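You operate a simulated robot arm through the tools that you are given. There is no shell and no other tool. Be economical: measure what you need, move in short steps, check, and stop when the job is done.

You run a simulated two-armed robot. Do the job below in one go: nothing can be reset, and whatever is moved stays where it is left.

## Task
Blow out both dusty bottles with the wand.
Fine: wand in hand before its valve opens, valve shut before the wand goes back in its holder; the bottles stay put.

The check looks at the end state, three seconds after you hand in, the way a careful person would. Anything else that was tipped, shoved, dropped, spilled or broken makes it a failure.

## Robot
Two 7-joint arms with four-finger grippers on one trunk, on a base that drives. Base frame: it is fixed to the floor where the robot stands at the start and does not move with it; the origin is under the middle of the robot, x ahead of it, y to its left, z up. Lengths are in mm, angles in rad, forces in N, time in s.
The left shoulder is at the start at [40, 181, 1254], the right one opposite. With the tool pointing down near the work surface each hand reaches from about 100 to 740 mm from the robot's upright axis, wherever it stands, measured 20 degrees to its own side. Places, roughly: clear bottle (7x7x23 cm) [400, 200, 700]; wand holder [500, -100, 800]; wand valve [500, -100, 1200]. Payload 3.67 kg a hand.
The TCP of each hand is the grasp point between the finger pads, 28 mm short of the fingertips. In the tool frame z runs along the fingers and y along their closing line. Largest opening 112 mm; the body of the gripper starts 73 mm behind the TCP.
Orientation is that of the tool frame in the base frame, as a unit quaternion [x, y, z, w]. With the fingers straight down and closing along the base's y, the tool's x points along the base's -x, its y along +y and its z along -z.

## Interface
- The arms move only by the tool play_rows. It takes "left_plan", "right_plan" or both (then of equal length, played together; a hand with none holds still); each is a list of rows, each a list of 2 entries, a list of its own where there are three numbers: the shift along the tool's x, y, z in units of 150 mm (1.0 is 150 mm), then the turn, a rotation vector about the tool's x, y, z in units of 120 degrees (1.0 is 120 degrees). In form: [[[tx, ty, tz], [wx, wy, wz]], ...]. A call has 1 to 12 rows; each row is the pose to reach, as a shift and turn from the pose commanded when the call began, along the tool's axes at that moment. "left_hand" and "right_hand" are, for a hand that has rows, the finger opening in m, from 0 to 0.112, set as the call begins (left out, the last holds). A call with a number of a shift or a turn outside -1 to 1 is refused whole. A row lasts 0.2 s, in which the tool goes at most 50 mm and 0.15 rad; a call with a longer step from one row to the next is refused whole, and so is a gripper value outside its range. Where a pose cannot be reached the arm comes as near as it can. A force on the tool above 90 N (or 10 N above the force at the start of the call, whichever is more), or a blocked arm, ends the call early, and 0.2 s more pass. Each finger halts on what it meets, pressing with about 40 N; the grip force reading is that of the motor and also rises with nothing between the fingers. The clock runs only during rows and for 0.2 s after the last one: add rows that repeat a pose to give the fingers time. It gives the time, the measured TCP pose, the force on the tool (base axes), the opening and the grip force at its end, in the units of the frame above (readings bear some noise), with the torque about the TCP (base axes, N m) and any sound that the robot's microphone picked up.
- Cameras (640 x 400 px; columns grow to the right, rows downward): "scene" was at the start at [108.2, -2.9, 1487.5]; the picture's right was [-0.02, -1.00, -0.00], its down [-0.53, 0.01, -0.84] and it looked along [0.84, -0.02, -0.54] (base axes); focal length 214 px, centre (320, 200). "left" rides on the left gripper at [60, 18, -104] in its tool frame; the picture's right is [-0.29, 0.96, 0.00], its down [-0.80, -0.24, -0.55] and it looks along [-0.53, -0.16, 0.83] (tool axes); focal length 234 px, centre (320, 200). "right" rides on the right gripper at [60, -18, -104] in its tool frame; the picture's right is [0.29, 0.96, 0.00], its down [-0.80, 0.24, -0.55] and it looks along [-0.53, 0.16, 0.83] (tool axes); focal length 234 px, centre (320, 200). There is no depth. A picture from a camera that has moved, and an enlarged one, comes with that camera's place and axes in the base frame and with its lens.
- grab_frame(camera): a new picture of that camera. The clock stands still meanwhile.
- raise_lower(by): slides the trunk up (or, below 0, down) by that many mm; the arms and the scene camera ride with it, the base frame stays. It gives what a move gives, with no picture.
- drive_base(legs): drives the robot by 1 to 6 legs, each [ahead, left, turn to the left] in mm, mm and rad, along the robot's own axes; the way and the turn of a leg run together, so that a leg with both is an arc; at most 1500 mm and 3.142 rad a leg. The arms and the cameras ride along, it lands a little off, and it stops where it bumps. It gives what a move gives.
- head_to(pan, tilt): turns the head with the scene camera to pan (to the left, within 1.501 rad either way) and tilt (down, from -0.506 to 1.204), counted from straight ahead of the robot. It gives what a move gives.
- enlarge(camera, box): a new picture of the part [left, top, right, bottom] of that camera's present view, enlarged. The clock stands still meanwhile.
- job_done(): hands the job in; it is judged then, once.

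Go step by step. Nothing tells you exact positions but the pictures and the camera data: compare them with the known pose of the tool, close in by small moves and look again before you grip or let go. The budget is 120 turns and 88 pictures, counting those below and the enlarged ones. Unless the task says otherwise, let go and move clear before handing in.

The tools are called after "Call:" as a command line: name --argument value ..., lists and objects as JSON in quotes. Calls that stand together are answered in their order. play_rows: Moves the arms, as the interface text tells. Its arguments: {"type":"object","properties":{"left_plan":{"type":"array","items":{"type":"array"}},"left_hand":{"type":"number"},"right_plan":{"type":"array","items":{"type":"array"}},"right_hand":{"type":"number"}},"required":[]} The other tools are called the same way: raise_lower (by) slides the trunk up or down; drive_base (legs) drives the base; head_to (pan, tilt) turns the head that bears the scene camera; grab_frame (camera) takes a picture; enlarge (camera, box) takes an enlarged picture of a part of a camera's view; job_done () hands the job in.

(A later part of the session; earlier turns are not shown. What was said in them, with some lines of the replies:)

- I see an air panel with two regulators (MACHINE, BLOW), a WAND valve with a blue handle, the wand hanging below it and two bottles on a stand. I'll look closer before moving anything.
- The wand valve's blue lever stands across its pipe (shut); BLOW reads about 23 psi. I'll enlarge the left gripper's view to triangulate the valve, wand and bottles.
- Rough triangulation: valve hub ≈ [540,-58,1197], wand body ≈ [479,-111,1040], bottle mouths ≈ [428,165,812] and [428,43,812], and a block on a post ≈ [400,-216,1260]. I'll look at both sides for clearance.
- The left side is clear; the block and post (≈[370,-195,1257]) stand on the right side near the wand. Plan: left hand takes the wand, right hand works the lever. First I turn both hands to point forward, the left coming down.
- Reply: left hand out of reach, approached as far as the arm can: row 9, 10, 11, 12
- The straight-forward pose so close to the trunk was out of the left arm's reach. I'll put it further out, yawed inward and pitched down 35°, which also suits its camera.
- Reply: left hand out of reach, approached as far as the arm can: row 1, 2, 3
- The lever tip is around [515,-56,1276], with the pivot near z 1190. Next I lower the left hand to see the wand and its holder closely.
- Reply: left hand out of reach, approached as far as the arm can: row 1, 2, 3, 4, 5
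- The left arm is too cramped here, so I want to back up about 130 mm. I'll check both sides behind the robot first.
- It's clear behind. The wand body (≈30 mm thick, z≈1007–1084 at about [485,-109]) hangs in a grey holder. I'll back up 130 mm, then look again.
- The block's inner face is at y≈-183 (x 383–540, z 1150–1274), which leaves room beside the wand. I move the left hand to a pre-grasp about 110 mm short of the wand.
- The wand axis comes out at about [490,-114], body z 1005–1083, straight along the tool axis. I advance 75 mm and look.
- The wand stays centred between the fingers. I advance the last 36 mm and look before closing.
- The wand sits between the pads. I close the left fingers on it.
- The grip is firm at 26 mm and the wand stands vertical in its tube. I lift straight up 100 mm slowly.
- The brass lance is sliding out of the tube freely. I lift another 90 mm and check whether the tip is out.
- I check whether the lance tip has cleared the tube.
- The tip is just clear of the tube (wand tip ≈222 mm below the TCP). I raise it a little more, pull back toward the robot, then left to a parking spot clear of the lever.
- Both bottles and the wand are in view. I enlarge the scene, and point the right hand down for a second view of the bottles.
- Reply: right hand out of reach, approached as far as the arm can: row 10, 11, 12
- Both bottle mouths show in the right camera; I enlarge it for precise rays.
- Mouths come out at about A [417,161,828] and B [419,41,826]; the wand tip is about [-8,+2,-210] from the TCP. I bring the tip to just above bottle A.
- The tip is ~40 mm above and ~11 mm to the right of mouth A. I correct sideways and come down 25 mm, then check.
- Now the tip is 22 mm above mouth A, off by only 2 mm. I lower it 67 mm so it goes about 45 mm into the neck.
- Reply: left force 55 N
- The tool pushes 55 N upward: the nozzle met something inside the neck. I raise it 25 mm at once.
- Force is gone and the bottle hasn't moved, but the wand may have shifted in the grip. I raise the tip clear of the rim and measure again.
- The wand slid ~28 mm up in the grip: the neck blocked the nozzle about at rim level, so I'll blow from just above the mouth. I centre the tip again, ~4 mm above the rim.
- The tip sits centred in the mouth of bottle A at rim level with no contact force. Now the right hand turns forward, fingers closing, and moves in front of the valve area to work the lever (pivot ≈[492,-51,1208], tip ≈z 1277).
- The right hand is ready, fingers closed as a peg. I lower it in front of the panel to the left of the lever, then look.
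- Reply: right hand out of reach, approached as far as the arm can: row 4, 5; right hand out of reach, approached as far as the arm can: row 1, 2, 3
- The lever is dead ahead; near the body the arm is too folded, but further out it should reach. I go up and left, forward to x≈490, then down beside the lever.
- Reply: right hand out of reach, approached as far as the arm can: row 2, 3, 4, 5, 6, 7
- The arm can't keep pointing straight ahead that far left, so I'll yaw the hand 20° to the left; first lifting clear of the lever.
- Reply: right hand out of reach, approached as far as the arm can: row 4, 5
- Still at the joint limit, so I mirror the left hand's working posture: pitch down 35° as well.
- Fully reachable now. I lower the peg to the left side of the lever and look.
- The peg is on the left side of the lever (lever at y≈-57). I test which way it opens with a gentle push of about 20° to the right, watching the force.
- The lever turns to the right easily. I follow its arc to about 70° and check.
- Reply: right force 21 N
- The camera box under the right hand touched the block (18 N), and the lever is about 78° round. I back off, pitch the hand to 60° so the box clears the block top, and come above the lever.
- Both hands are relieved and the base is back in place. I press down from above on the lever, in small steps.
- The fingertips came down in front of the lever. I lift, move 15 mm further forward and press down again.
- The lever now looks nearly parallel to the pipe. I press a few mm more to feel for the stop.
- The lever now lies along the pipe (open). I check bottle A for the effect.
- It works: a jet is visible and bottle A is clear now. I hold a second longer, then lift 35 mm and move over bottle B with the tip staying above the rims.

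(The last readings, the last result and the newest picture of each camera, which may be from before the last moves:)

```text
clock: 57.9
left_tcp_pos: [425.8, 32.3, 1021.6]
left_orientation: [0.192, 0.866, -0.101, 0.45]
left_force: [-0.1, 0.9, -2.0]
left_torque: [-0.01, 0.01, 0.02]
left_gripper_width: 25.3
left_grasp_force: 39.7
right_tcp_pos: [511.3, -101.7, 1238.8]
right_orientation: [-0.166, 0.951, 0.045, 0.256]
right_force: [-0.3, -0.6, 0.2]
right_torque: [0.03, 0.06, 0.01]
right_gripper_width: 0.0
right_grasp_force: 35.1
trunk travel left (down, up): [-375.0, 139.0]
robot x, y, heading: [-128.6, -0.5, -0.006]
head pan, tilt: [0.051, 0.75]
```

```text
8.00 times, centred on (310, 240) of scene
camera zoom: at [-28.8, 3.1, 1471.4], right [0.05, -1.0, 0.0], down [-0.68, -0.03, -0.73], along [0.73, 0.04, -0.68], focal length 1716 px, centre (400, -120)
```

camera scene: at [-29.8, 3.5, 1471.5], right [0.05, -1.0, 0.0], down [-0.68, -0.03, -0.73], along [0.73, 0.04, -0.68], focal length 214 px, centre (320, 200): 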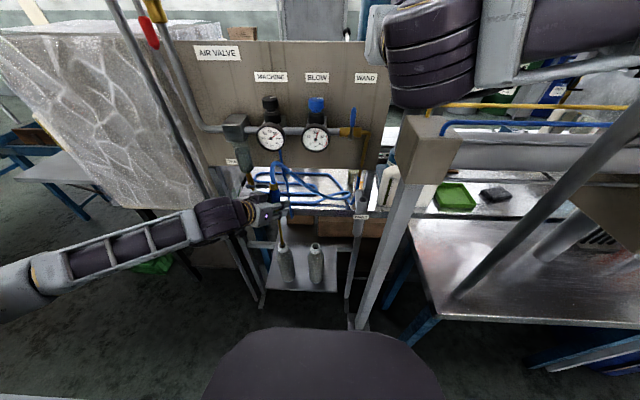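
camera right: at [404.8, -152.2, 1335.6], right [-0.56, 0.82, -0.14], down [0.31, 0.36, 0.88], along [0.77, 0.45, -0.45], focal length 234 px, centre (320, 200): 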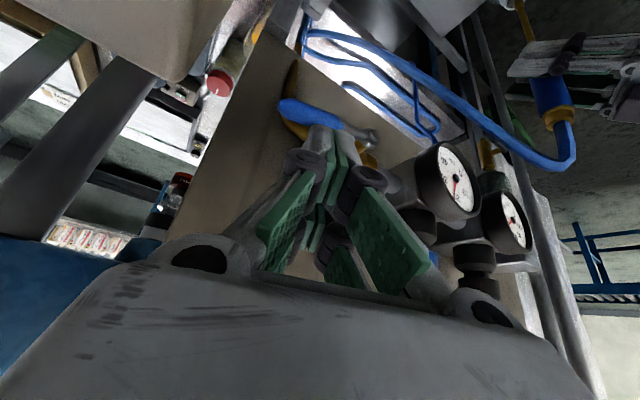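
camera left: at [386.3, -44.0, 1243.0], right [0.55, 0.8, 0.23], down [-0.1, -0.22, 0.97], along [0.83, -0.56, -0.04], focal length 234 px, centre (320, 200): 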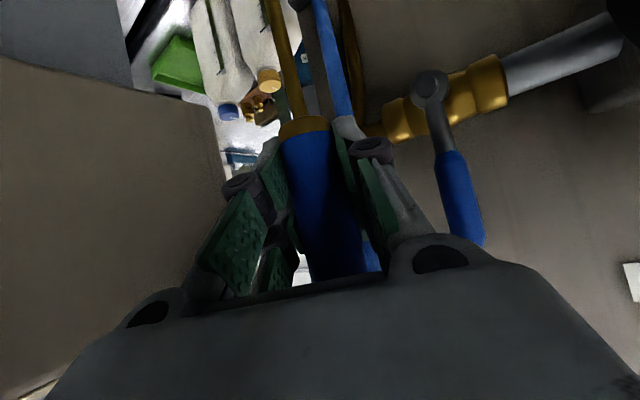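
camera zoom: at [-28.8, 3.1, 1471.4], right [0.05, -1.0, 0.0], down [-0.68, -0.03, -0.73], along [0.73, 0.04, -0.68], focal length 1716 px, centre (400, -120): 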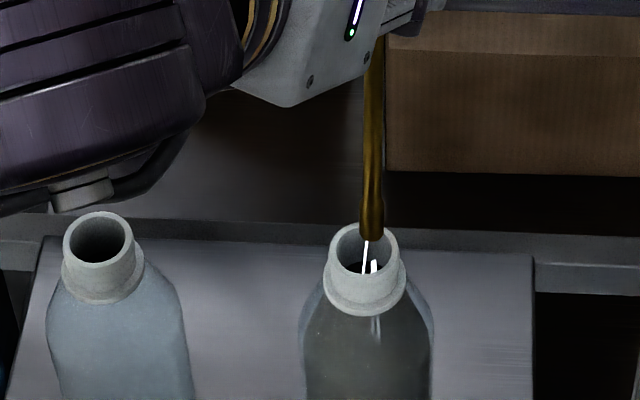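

The jet already enters bottle B. I nudge it to the centre, lower to rim level and hold for two seconds.

Call:
play_rows --left_plan '[[[0.028, 0.029, 0.03], [0, 0, 0]], [[0.056, 0.029, 0.059], [0, 0, 0]], [[0.056, 0.029, 0.059], [0, 0, 0]], [[0.056, 0.029, 0.059], [0, 0, 0]], [[0.056, 0.029, 0.059], [0, 0, 0]], [[0.056, 0.029, 0.059], [0, 0, 0]], [[0.056, 0.029, 0.059], [0, 0, 0]], [[0.056, 0.029, 0.059], [0, 0, 0]], [[0.056, 0.029, 0.059], [0, 0, 0]], [[0.056, 0.029, 0.059], [0, 0, 0]], [[0.056, 0.029, 0.059], [0, 0, 0]], [[0.056, 0.029, 0.059], [0, 0, 0]]]'

Call:
enlarge --camera "scene" --box '[265, 210, 345, 290]'

```text
clock: 60.5
left_tcp_pos: [428.8, 37.3, 1012.2]
left_orientation: [0.192, 0.866, -0.1, 0.45]
left_force: [0.2, 0.8, -1.3]
left_torque: [0.01, -0.02, 0.0]
left_gripper_width: 25.1
left_grasp_force: 40.3
right_tcp_pos: [510.7, -101.5, 1238.2]
right_orientation: [-0.166, 0.951, 0.045, 0.257]
right_force: [0.4, 0.7, 0.2]
right_torque: [0.02, -0.01, -0.02]
right_gripper_width: 0.0
right_grasp_force: 35.6
trunk travel left (down, up): [-375.0, 139.0]
robot x, y, heading: [-129.1, -3.9, -0.006]
head pan, tilt: [0.051, 0.75]
```

```text
5.00 times, centred on (305, 250) of scene
camera zoom: at [-28.8, 3.4, 1471.4], right [0.05, -1.0, 0.0], down [-0.68, -0.03, -0.73], along [0.73, 0.04, -0.68], focal length 1072 px, centre (395, -50)
```

zoom: 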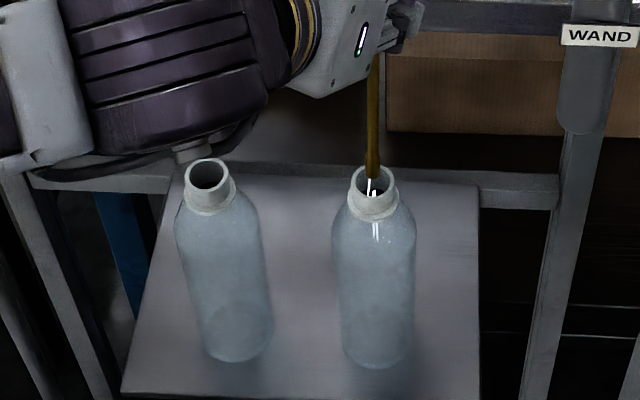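

Both bottles are clear. With the wand still in bottle B's mouth I now shut the valve: the right hand backs off up and away, then turns to pitch 35° / yaw 0 so it can come under the lever without touching the block.

Call:
play_rows --right_plan '[[[-0.05, 0, -0.087], [0, 0, 0]], [[-0.1, 0, -0.174], [0, 0, 0]], [[0.0, 0.1, -0.25], [0, 0, 0]], [[0.12, 0.2, -0.31], [0.028, -0.052, 0.031]], [[0.241, 0.283, -0.371], [0.057, -0.103, 0.062]], [[0.241, 0.283, -0.371], [0.085, -0.155, 0.093]], [[0.241, 0.283, -0.371], [0.1135, -0.2062, 0.1238]], [[0.241, 0.283, -0.371], [0.1135, -0.2062, 0.1238]]]'

Call:
grab_frame --camera "right"

```text
clock: 62.3
left_tcp_pos: [428.8, 38.7, 1010.7]
left_orientation: [0.192, 0.866, -0.101, 0.452]
left_force: [1.0, -0.5, -1.6]
left_torque: [-0.02, -0.01, 0.03]
left_gripper_width: 25.3
left_grasp_force: 39.8
right_tcp_pos: [440.7, -80.6, 1268.5]
right_orientation: [0.002, 0.886, 0.0, 0.464]
right_force: [-0.1, 0.5, 0.4]
right_torque: [0.01, 0.02, 0.0]
right_gripper_width: 0.0
right_grasp_force: 35.7
trunk travel left (down, up): [-375.0, 139.0]
robot x, y, heading: [-134.5, -3.3, -0.0]
head pan, tilt: [0.051, 0.75]
```

```text
19 pictures are left
camera right: at [320.7, -97.7, 1278.6], right [-0.16, 0.96, -0.23], down [0.0, 0.24, 0.97], along [0.99, 0.16, -0.04], focal length 234 px, centre (320, 200)
```

right: 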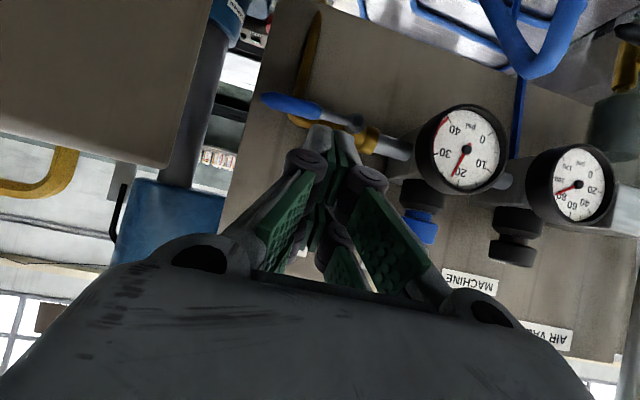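

Lever confirmed: pivot ≈[493,-58,1208], pointing right and level. I bring the peg down in front and then forward beneath the lever.

Call:
play_rows --right_plan '[[[0.21, -0.043, 0.146], [0, 0, 0]], [[0.42, -0.043, 0.291], [0, 0, 0]], [[0.42, -0.043, 0.291], [0, 0, 0]], [[0.326, -0.043, 0.425], [0, 0, 0]], [[0.233, -0.043, 0.56], [0, 0, 0]], [[0.233, -0.043, 0.56], [0, 0, 0]]]'

Call:
grab_frame --camera "right"

```text
clock: 63.7
left_tcp_pos: [429.9, 37.7, 1012.0]
left_orientation: [0.191, 0.866, -0.1, 0.45]
left_force: [0.3, -0.9, -1.8]
left_torque: [-0.02, 0.02, 0.04]
left_gripper_width: 25.0
left_grasp_force: 39.9
right_tcp_pos: [487.7, -87.5, 1191.1]
right_orientation: [0.001, 0.886, 0.001, 0.464]
right_force: [-5.9, -1.2, -4.6]
right_torque: [-0.01, 0.04, 0.06]
right_gripper_width: 0.1
right_grasp_force: 35.3
trunk travel left (down, up): [-375.0, 139.0]
robot x, y, heading: [-129.3, 1.3, -0.003]
head pan, tilt: [0.051, 0.75]
```

```text
18 pictures are left
camera right: at [368.8, -104.6, 1202.4], right [-0.16, 0.96, -0.23], down [0.0, 0.24, 0.97], along [0.99, 0.16, -0.04], focal length 234 px, centre (320, 200)
```

right: 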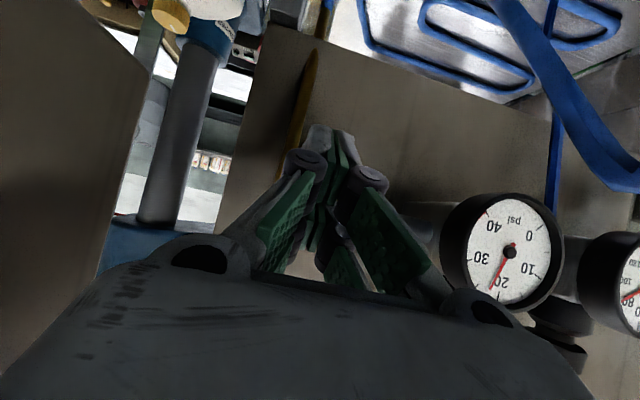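

There's a light contact and I can't see the lever behind the fingers; I check in the scene view.

Call:
enlarge --camera "scene" --box '[310, 90, 400, 160]'

```text
5.71 times, centred on (355, 125) of scene
camera zoom: at [-29.5, 3.3, 1471.5], right [0.05, -1.0, 0.0], down [-0.68, -0.03, -0.73], along [0.73, 0.04, -0.68], focal length 1226 px, centre (120, 629)
```

zoom: 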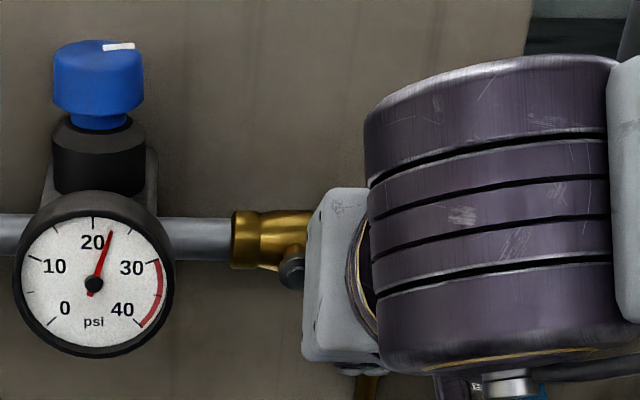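

Probably the fingertip grazes the copper pipe. I pull back 8 mm and sweep up along the arc to about 45°, then look.

Call:
play_rows --right_plan '[[[0.03, 0, -0.044], [0, 0, 0]], [[-0.013, 0, -0.075], [0, 0, 0]], [[-0.059, -0.024, -0.106], [0, 0, 0]], [[-0.109, -0.033, -0.141], [0, 0, 0]], [[-0.159, -0.026, -0.175], [0, 0, 0]], [[-0.159, -0.026, -0.175], [0, 0, 0]]]'

Call:
grab_frame --camera "right"

```text
clock: 65.1
left_tcp_pos: [429.7, 37.2, 1010.1]
left_orientation: [0.191, 0.866, -0.1, 0.451]
left_force: [-0.8, -0.2, -2.4]
left_torque: [-0.01, -0.03, 0.0]
left_gripper_width: 25.2
left_grasp_force: 39.6
right_tcp_pos: [481.7, -92.7, 1226.7]
right_orientation: [0.002, 0.886, 0.0, 0.463]
right_force: [-0.1, -1.6, -0.5]
right_torque: [0.05, 0.01, -0.05]
right_gripper_width: 0.2
right_grasp_force: 35.8
trunk travel left (down, up): [-375.0, 139.0]
robot x, y, heading: [-134.1, 1.0, -0.005]
head pan, tilt: [0.051, 0.75]
```

```text
16 pictures are left
camera right: at [361.8, -109.8, 1237.9], right [-0.16, 0.96, -0.23], down [0.0, 0.24, 0.97], along [0.99, 0.16, -0.04], focal length 234 px, centre (320, 200)
```

right: 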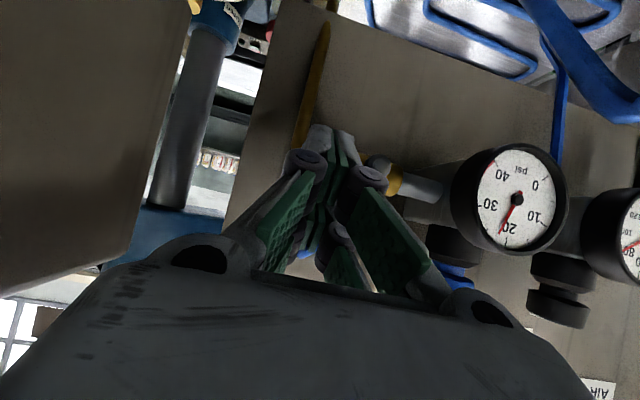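

The lever follows (blue grip seen behind the fingers, ~45°). I continue the arc to vertical.

Call:
play_rows --right_plan '[[[-0.047, 0.022, -0.032], [0, 0, 0]], [[-0.087, 0.058, -0.06], [0, 0, 0]], [[-0.118, 0.106, -0.082], [0, 0, 0]], [[-0.118, 0.106, -0.082], [0, 0, 0]]]'

Call:
grab_frame --camera "right"

```text
clock: 66.1
left_tcp_pos: [430.1, 37.6, 1010.9]
left_orientation: [0.191, 0.867, -0.1, 0.45]
left_force: [0.3, -0.1, -1.5]
left_torque: [-0.02, 0.03, -0.02]
left_gripper_width: 25.2
left_grasp_force: 40.1
right_tcp_pos: [480.7, -76.3, 1248.3]
right_orientation: [0.001, 0.887, 0.001, 0.463]
right_force: [-0.2, -1.3, 0.3]
right_torque: [-0.02, 0.02, 0.0]
right_gripper_width: 0.0
right_grasp_force: 35.6
trunk travel left (down, up): [-375.0, 139.0]
robot x, y, heading: [-128.8, 1.3, -0.006]
head pan, tilt: [0.051, 0.75]
```

```text
15 pictures are left
camera right: at [361.5, -93.0, 1259.7], right [-0.16, 0.96, -0.23], down [0.0, 0.24, 0.97], along [0.99, 0.16, -0.04], focal length 234 px, centre (320, 200)
```

right: 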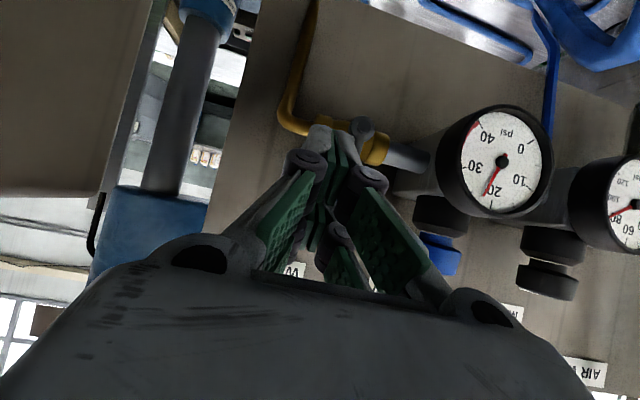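

The lever is hidden behind the fingers. I push a few mm more until I feel the stop.

Call:
play_rows --right_plan '[[[0, 0.02, 0], [0, 0, 0]], [[0, 0.04, 0], [0, 0, 0]], [[0, 0.04, 0], [0, 0, 0]]]'

Call:
enlarge --camera "right" --box '[260, 80, 440, 280]'

```text
clock: 66.9
left_tcp_pos: [430.4, 36.7, 1010.9]
left_orientation: [0.191, 0.867, -0.099, 0.45]
left_force: [-0.1, -1.0, -0.8]
left_torque: [0.06, 0.03, 0.0]
left_gripper_width: 25.3
left_grasp_force: 40.5
right_tcp_pos: [481.8, -72.9, 1249.7]
right_orientation: [0.002, 0.886, 0.0, 0.464]
right_force: [0.6, -4.2, 1.9]
right_torque: [0.07, -0.06, -0.17]
right_gripper_width: 0.0
right_grasp_force: 35.9
trunk travel left (down, up): [-375.0, 139.0]
robot x, y, heading: [-130.5, -2.9, -0.007]
head pan, tilt: [0.051, 0.75]
```

```text
2.00 times, centred on (350, 180) of right
camera zoom: at [361.5, -88.5, 1259.2], right [-0.16, 0.96, -0.23], down [0.0, 0.24, 0.97], along [0.99, 0.16, -0.04], focal length 468 px, centre (260, 240)
```

zoom: 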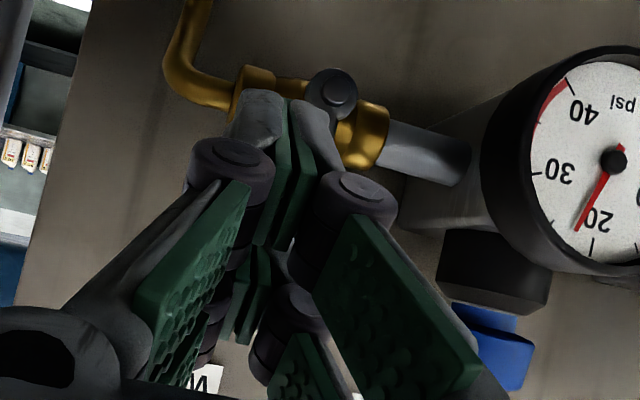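

There's 4 N of resistance, likely the stop. I back straight off (first to the right, then away) and look.

Call:
play_rows --right_plan '[[[0, -0.08, 0], [0, 0, 0]], [[0.15, -0.08, -0.22], [0, 0, 0]], [[0.304, -0.08, -0.438], [0, 0, 0]], [[0.304, -0.08, -0.438], [0, 0, 0]]]'

Call:
grab_frame --camera "right"

```text
clock: 67.9
left_tcp_pos: [429.5, 37.1, 1009.3]
left_orientation: [0.19, 0.867, -0.099, 0.45]
left_force: [-0.7, 0.6, -2.5]
left_torque: [0.01, -0.01, -0.03]
left_gripper_width: 25.4
left_grasp_force: 39.7
right_tcp_pos: [400.2, -82.5, 1247.4]
right_orientation: [0.002, 0.886, 0.0, 0.463]
right_force: [0.7, -0.2, 0.4]
right_torque: [-0.02, -0.01, 0.0]
right_gripper_width: 0.0
right_grasp_force: 35.5
trunk travel left (down, up): [-375.0, 139.0]
robot x, y, heading: [-132.1, 0.9, 0.003]
head pan, tilt: [0.051, 0.75]
```

```text
13 pictures are left
camera right: at [280.3, -99.2, 1257.9], right [-0.16, 0.96, -0.23], down [0.0, 0.24, 0.97], along [0.99, 0.16, -0.04], focal length 234 px, centre (320, 200)
```

right: 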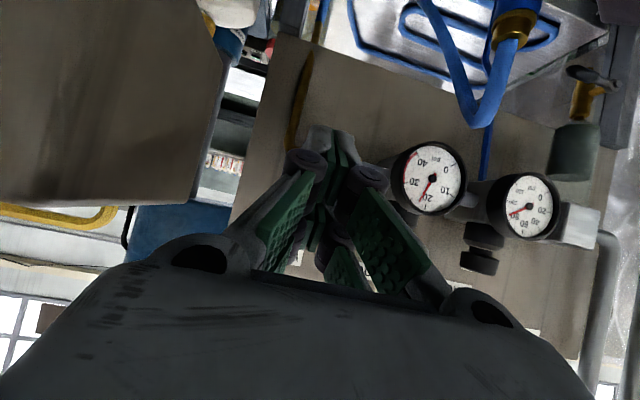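

The fingers hide the valve; I raise the right hand out of the way and look with the scene camera.

Call:
play_rows --right_plan '[[[-0.16, -0.1, -0.11], [0, 0, 0]], [[-0.33, -0.2, -0.23], [0, 0, 0]], [[-0.5, -0.3, -0.34], [0, 0, 0]], [[-0.658, -0.4, -0.456], [0, 0, 0]], [[-0.658, -0.4, -0.456], [0, 0, 0]]]'

Call:
enlarge --camera "scene" --box '[280, 90, 400, 260]'

```text
clock: 69.1
left_tcp_pos: [429.1, 38.0, 1010.5]
left_orientation: [0.191, 0.867, -0.099, 0.45]
left_force: [-0.3, -0.4, -1.4]
left_torque: [0.02, 0.01, -0.03]
left_gripper_width: 25.0
left_grasp_force: 39.5
right_tcp_pos: [399.8, -144.3, 1367.7]
right_orientation: [0.002, 0.887, -0.001, 0.462]
right_force: [-0.2, -0.2, 0.0]
right_torque: [-0.01, -0.02, 0.0]
right_gripper_width: 0.1
right_grasp_force: 35.6
trunk travel left (down, up): [-375.0, 139.0]
robot x, y, heading: [-130.3, 0.1, -0.001]
head pan, tilt: [0.051, 0.75]
```

```text
2.35 times, centred on (340, 175) of scene
camera zoom: at [-28.1, 3.8, 1471.3], right [0.05, -1.0, 0.0], down [-0.68, -0.03, -0.73], along [0.73, 0.04, -0.68], focal length 505 px, centre (273, 259)
```

zoom: 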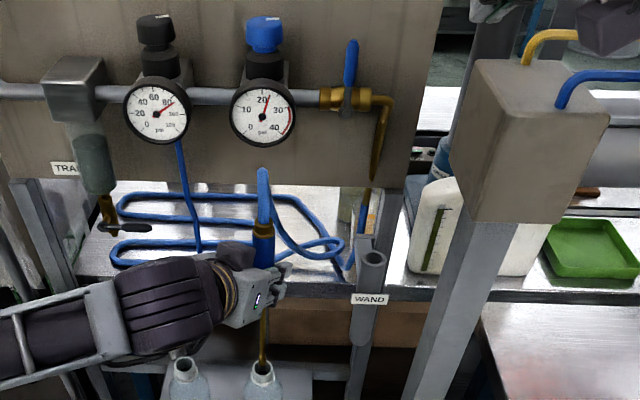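

The lever is upright again. I check that the jet has stopped.

Call:
enlarge --camera "scene" --box '[300, 225, 330, 255]'

Call:
enlarge --camera "scene" --box '[335, 90, 385, 140]'

```text
13.33 times, centred on (315, 240) of scene
camera zoom: at [-28.1, 3.8, 1471.3], right [0.05, -1.0, 0.0], down [-0.68, -0.03, -0.73], along [0.73, 0.04, -0.68], focal length 2860 px, centre (387, -333)
```

zoom: 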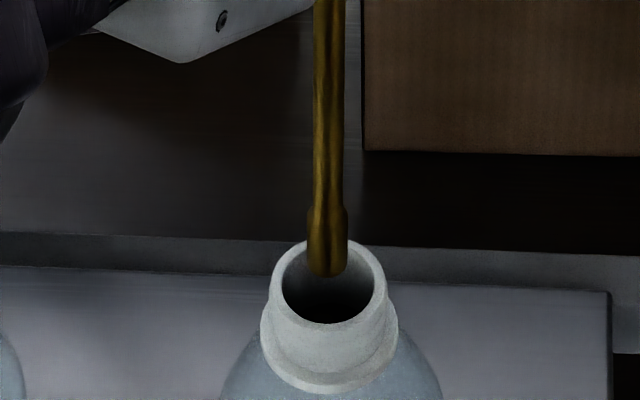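

```text
8.00 times, centred on (360, 115) of scene
camera zoom: at [-28.1, 3.8, 1471.3], right [0.05, -1.0, 0.0], down [-0.68, -0.03, -0.73], along [0.73, 0.04, -0.68], focal length 1716 px, centre (0, 880)
```

zoom: 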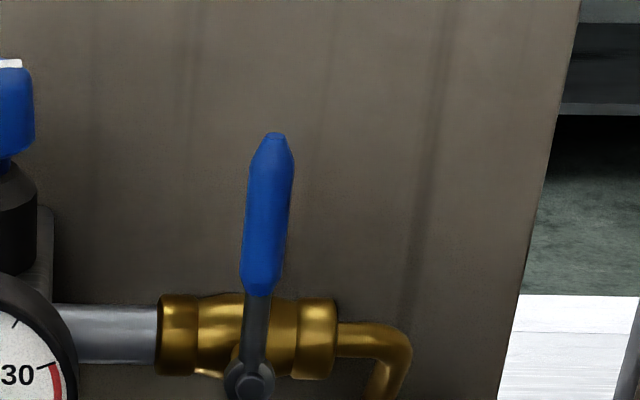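

The jet is off and the lever is exactly upright. Now I move the right hand further aside and lift the wand straight out of bottle B, then back.

Call:
play_rows --right_plan '[[[-0.08, -0.2, -0.06], [0, 0, 0]], [[-0.16, -0.4, -0.12], [0, 0, 0]], [[-0.24, -0.6, -0.17], [0, 0, 0]], [[-0.329, -0.8, -0.228], [0, 0, 0]], [[-0.329, -1.0, -0.228], [0, 0, 0]], [[-0.329, -1.0, -0.228], [0, 0, 0]]]' --left_plan '[[[-0.123, 0, -0.086], [0, 0, 0]], [[-0.245, 0, -0.172], [0, 0, 0]], [[-0.436, 0, -0.306], [0, 0, 0]], [[-0.531, -0.058, -0.519], [0, 0, 0]], [[-0.57, -0.115, -0.694], [0, 0, 0]], [[-0.61, -0.172, -0.87], [0, 0, 0]]]'

```text
clock: 70.5
left_tcp_pos: [369.7, 39.3, 1162.1]
left_orientation: [0.192, 0.866, -0.101, 0.451]
left_force: [-0.3, 0.6, -1.5]
left_torque: [0.0, 0.0, 0.02]
left_gripper_width: 24.8
left_grasp_force: 40.5
right_tcp_pos: [398.6, -291.5, 1427.0]
right_orientation: [0.001, 0.886, 0.0, 0.463]
right_force: [-0.1, -1.1, 0.2]
right_torque: [0.0, 0.01, 0.0]
right_gripper_width: 0.3
right_grasp_force: 36.3
trunk travel left (down, up): [-375.0, 139.0]
robot x, y, heading: [-127.4, 2.7, -0.002]
head pan, tilt: [0.051, 0.75]
```

Next I carry the wand across to the holder's line at y≈-110, z≈1215, still well back from the panel.

Call:
play_rows --left_plan '[[[-0.133, -0.224, 0.034], [0, 0, 0]], [[-0.266, -0.448, 0.068], [0, 0, 0]], [[-0.398, -0.672, 0.102], [0, 0, 0]], [[-0.531, -0.896, 0.136], [0, 0, 0]], [[-0.531, -0.896, 0.136], [0, 0, 0]]]'

```text
clock: 71.7
left_tcp_pos: [373.8, -107.6, 1216.0]
left_orientation: [0.191, 0.867, -0.1, 0.45]
left_force: [-0.6, 0.5, -1.4]
left_torque: [-0.02, -0.03, -0.01]
left_gripper_width: 25.4
left_grasp_force: 40.0
right_tcp_pos: [398.2, -291.4, 1427.7]
right_orientation: [0.001, 0.886, 0.0, 0.464]
right_force: [-0.7, 1.2, -0.2]
right_torque: [-0.03, -0.03, -0.02]
right_gripper_width: 0.0
right_grasp_force: 35.7
trunk travel left (down, up): [-375.0, 139.0]
robot x, y, heading: [-131.7, 1.2, -0.006]
head pan, tilt: [0.051, 0.75]
```

Forward now, to bring the tip right above the tube.

Call:
play_rows --left_plan '[[[-0.095, 0.075, 0.149], [0, 0, 0]], [[-0.189, 0.15, 0.299], [0, 0, 0]], [[-0.284, 0.224, 0.448], [0, 0, 0]], [[-0.378, 0.299, 0.597], [0, 0, 0]], [[-0.378, 0.299, 0.597], [0, 0, 0]]]'

Call:
enlarge --camera "scene" --box '[335, 155, 385, 215]'

Call:
enlarge --camera "left" --box '[220, 0, 420, 130]'

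```text
clock: 72.9
left_tcp_pos: [485.0, -112.5, 1208.6]
left_orientation: [0.192, 0.866, -0.1, 0.45]
left_force: [0.5, 0.3, -1.7]
left_torque: [-0.05, 0.0, 0.0]
left_gripper_width: 24.9
left_grasp_force: 39.6
right_tcp_pos: [399.1, -291.8, 1426.0]
right_orientation: [0.002, 0.886, 0.0, 0.463]
right_force: [-0.6, 0.4, -0.9]
right_torque: [0.03, 0.02, 0.0]
right_gripper_width: 0.0
right_grasp_force: 35.6
trunk travel left (down, up): [-375.0, 139.0]
robot x, y, heading: [-133.4, 2.9, -0.002]
head pan, tilt: [0.051, 0.75]
```

```text
6.67 times, centred on (360, 185) of scene
camera zoom: at [-29.3, 3.6, 1471.5], right [0.05, -1.0, 0.0], down [-0.68, -0.03, -0.73], along [0.73, 0.04, -0.68], focal length 1430 px, centre (53, 300)
```

zoom: 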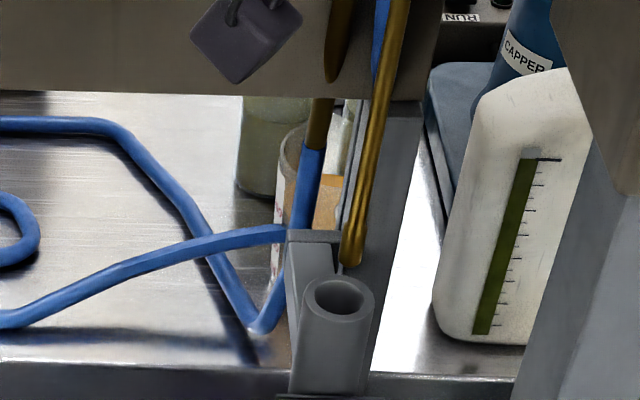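

```text
3.08 times, centred on (320, 65) of left
camera zoom: at [385.1, -46.3, 1217.9], right [0.55, 0.8, 0.23], down [-0.1, -0.22, 0.97], along [0.83, -0.56, -0.04], focal length 720 px, centre (320, 615)
```

zoom: 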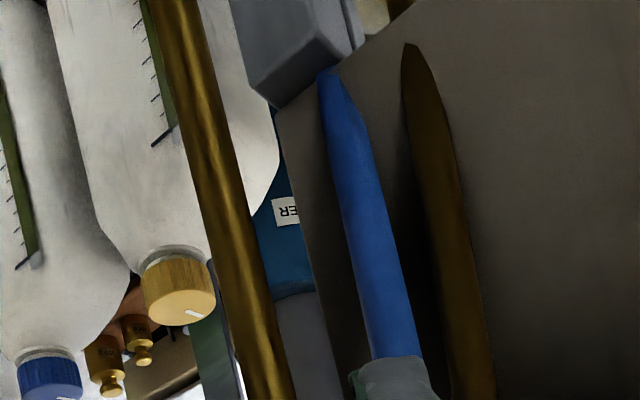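

The tip is ~19 mm above the tube and ~2 mm off in y. I correct and lower 45 mm slowly, watching the force.

Call:
play_rows --left_plan '[[[0.003, 0.012, -0.005], [0, 0, 0]], [[0.058, 0.012, 0.033], [0, 0, 0]], [[0.112, 0.012, 0.071], [0, 0, 0]], [[0.167, 0.012, 0.11], [0, 0, 0]], [[0.248, 0.012, 0.167], [0, 0, 0]], [[0.248, 0.012, 0.167], [0, 0, 0]]]'

Call:
enlarge --camera "scene" --box '[335, 155, 385, 215]'

```text
clock: 74.3
left_tcp_pos: [485.0, -111.4, 1163.1]
left_orientation: [0.192, 0.866, -0.1, 0.45]
left_force: [0.1, 0.1, -1.6]
left_torque: [0.0, -0.01, 0.01]
left_gripper_width: 24.9
left_grasp_force: 39.7
right_tcp_pos: [398.7, -292.5, 1424.9]
right_orientation: [0.002, 0.886, 0.0, 0.464]
right_force: [-0.1, -0.4, 0.0]
right_torque: [-0.01, 0.01, 0.02]
right_gripper_width: 0.1
right_grasp_force: 35.6
trunk travel left (down, up): [-375.0, 139.0]
robot x, y, heading: [-131.6, 0.7, -0.001]
head pan, tilt: [0.051, 0.75]
```

```text
6.67 times, centred on (360, 185) of scene
camera zoom: at [-28.9, 3.1, 1471.4], right [0.05, -1.0, 0.0], down [-0.68, -0.03, -0.73], along [0.73, 0.04, -0.68], focal length 1430 px, centre (53, 300)
```

zoom: 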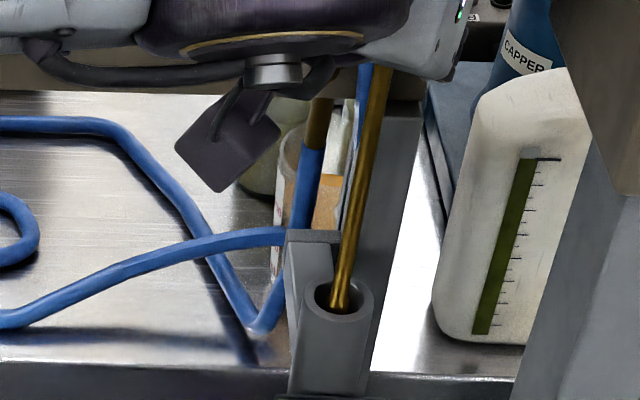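

The lance is in the tube, centred. I lower it another 118 mm toward the seat.

Call:
play_rows --left_plan '[[[0.107, 0.0, 0.075], [0, 0, 0]], [[0.214, 0.002, 0.15], [0, 0, 0]], [[0.321, 0.004, 0.225], [0, 0, 0]], [[0.428, 0.006, 0.3], [0, 0, 0]], [[0.536, 0.006, 0.376], [0, 0, 0]], [[0.643, 0.006, 0.451], [0, 0, 0]], [[0.643, 0.006, 0.451], [0, 0, 0]]]'

Call:
grab_frame --camera "left"

```text
clock: 75.9
left_tcp_pos: [484.8, -112.8, 1047.7]
left_orientation: [0.192, 0.866, -0.1, 0.451]
left_force: [0.1, 0.1, -2.3]
left_torque: [-0.02, -0.03, -0.05]
left_gripper_width: 25.0
left_grasp_force: 40.1
right_tcp_pos: [398.0, -292.3, 1426.0]
right_orientation: [0.002, 0.886, 0.0, 0.463]
right_force: [0.1, -0.5, 0.4]
right_torque: [-0.01, -0.01, 0.02]
right_gripper_width: 0.0
right_grasp_force: 36.0
trunk travel left (down, up): [-375.0, 139.0]
robot x, y, heading: [-130.6, -1.1, -0.0]
head pan, tilt: [0.051, 0.75]
```

```text
6 pictures are left
camera left: at [384.0, -46.0, 1057.1], right [0.55, 0.8, 0.23], down [-0.1, -0.22, 0.97], along [0.83, -0.56, -0.04], focal length 234 px, centre (320, 200)
```

left: 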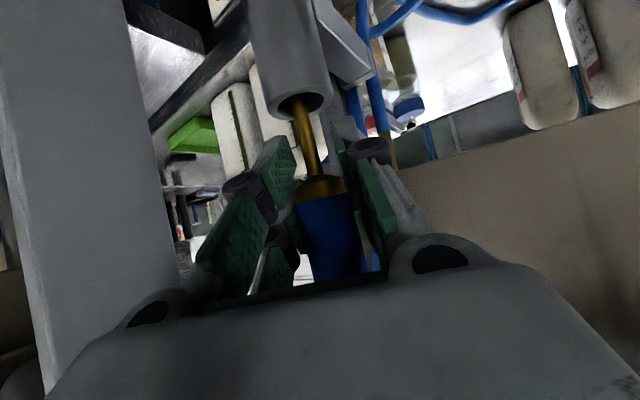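

About 28 mm remains before it seats; the tube guides it. I go down 6 mm more and open the fingers so it slides home.

Call:
play_rows --left_plan '[[[0.033, 0, 0.023], [0, 0, 0]], [[0.033, 0, 0.023], [0, 0, 0]]]'

Call:
play_rows --left_plan '[[[0, 0, 0], [0, 0, 0]], [[0, 0, 0], [0, 0, 0]], [[0, 0, 0], [0, 0, 0]], [[0, 0, 0], [0, 0, 0]], [[0, 0, 0], [0, 0, 0]]]' --left_hand 0.1

Call:
grab_frame --camera "left"

```text
clock: 76.5
left_tcp_pos: [485.5, -112.3, 1040.7]
left_orientation: [0.192, 0.866, -0.101, 0.451]
left_force: [-0.2, 0.1, -0.9]
left_torque: [-0.01, 0.0, -0.01]
left_gripper_width: 25.1
left_grasp_force: 40.0
right_tcp_pos: [398.7, -292.1, 1426.3]
right_orientation: [0.002, 0.886, 0.0, 0.464]
right_force: [0.8, 0.4, 0.0]
right_torque: [-0.01, 0.03, 0.01]
right_gripper_width: 0.0
right_grasp_force: 36.1
trunk travel left (down, up): [-375.0, 139.0]
robot x, y, heading: [-129.9, 2.1, -0.005]
head pan, tilt: [0.051, 0.75]
```

```text
clock: 77.7
left_tcp_pos: [484.8, -112.3, 1041.6]
left_orientation: [0.191, 0.866, -0.1, 0.451]
left_force: [0.1, 0.3, -0.1]
left_torque: [0.0, -0.02, 0.02]
left_gripper_width: 100.0
left_grasp_force: 0.0
right_tcp_pos: [399.0, -292.7, 1426.2]
right_orientation: [0.002, 0.886, 0.0, 0.464]
right_force: [-0.3, -0.4, 0.2]
right_torque: [0.02, 0.01, 0.02]
right_gripper_width: 0.1
right_grasp_force: 35.5
trunk travel left (down, up): [-375.0, 139.0]
robot x, y, heading: [-129.9, -0.7, 0.001]
head pan, tilt: [0.051, 0.75]
```

```text
5 pictures are left
camera left: at [384.0, -45.6, 1051.5], right [0.55, 0.8, 0.23], down [-0.1, -0.22, 0.97], along [0.83, -0.56, -0.04], focal length 234 px, centre (320, 200)
```

left: 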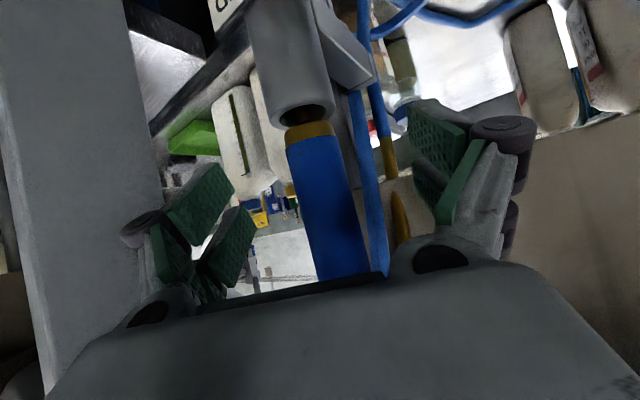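

The wand has slid home and sits as it did at first. I withdraw the left hand straight back.

Call:
play_rows --left_plan '[[[0, 0, -0.2], [0, 0, 0]], [[0, 0, -0.45], [0, 0, 0]], [[0, 0, -0.7], [0, 0, 0]], [[0, 0.2, -0.9], [0, 0, 0]], [[0, 0.4, -0.98], [0, 0, 0]], [[0, 0.6, -0.98], [0, 0, 0]], [[0, 0.6, -0.98], [0, 0, 0]]]'

Call:
enlarge --camera "scene" --box '[260, 80, 410, 290]'

```text
clock: 79.3
left_tcp_pos: [416.8, 21.8, 1126.0]
left_orientation: [0.192, 0.866, -0.1, 0.45]
left_force: [0.3, -0.9, -0.1]
left_torque: [-0.01, -0.03, -0.01]
left_gripper_width: 99.8
left_grasp_force: 0.2
right_tcp_pos: [399.9, -292.7, 1425.5]
right_orientation: [0.001, 0.886, 0.0, 0.463]
right_force: [1.1, -0.3, 0.0]
right_torque: [0.0, -0.02, -0.01]
right_gripper_width: 0.0
right_grasp_force: 35.4
trunk travel left (down, up): [-375.0, 139.0]
robot x, y, heading: [-129.7, 1.6, -0.002]
head pan, tilt: [0.051, 0.75]
```

```text
1.90 times, centred on (335, 185) of scene
camera zoom: at [-29.1, 2.9, 1471.4], right [0.05, -1.0, 0.0], down [-0.68, -0.03, -0.73], along [0.73, 0.04, -0.68], focal length 408 px, centre (291, 229)
```

zoom: 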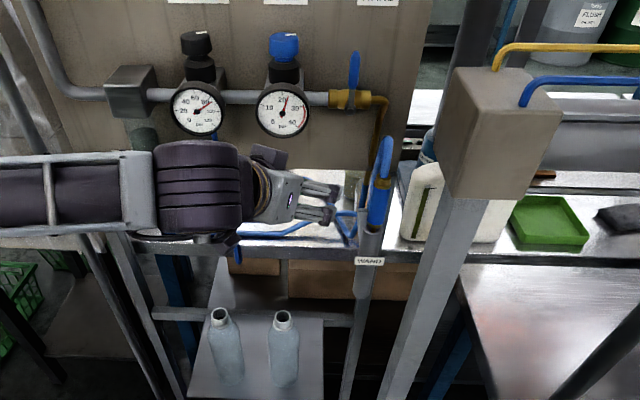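

The valve lever is upright (shut), the wand is back in its holder, both bottles are clear and standing where they were, and both hands are off everything. I hand in.

Call:
job_done

```text
The job is handed in.
```

I blew out both bottles, and both look clear. The wand valve was opened only with the wand in hand. It was shut again before the wand went back in its holder, where it now sits seated.

- **Bottles:** They look to be standing where they started. The nozzle pressed down on the first one with about 55 N before I lifted it off. I then blew both bottles from rim level.
- **Block on the post:** The right hand's camera box bumped it with about 18 N while I was opening the valve. I saw no sign that the block moved.
- **Wand:** It slid about 28 mm up in the grip when the nozzle pressed on the first bottle. At the end it dropped the last 25 mm or so into its holder tube.
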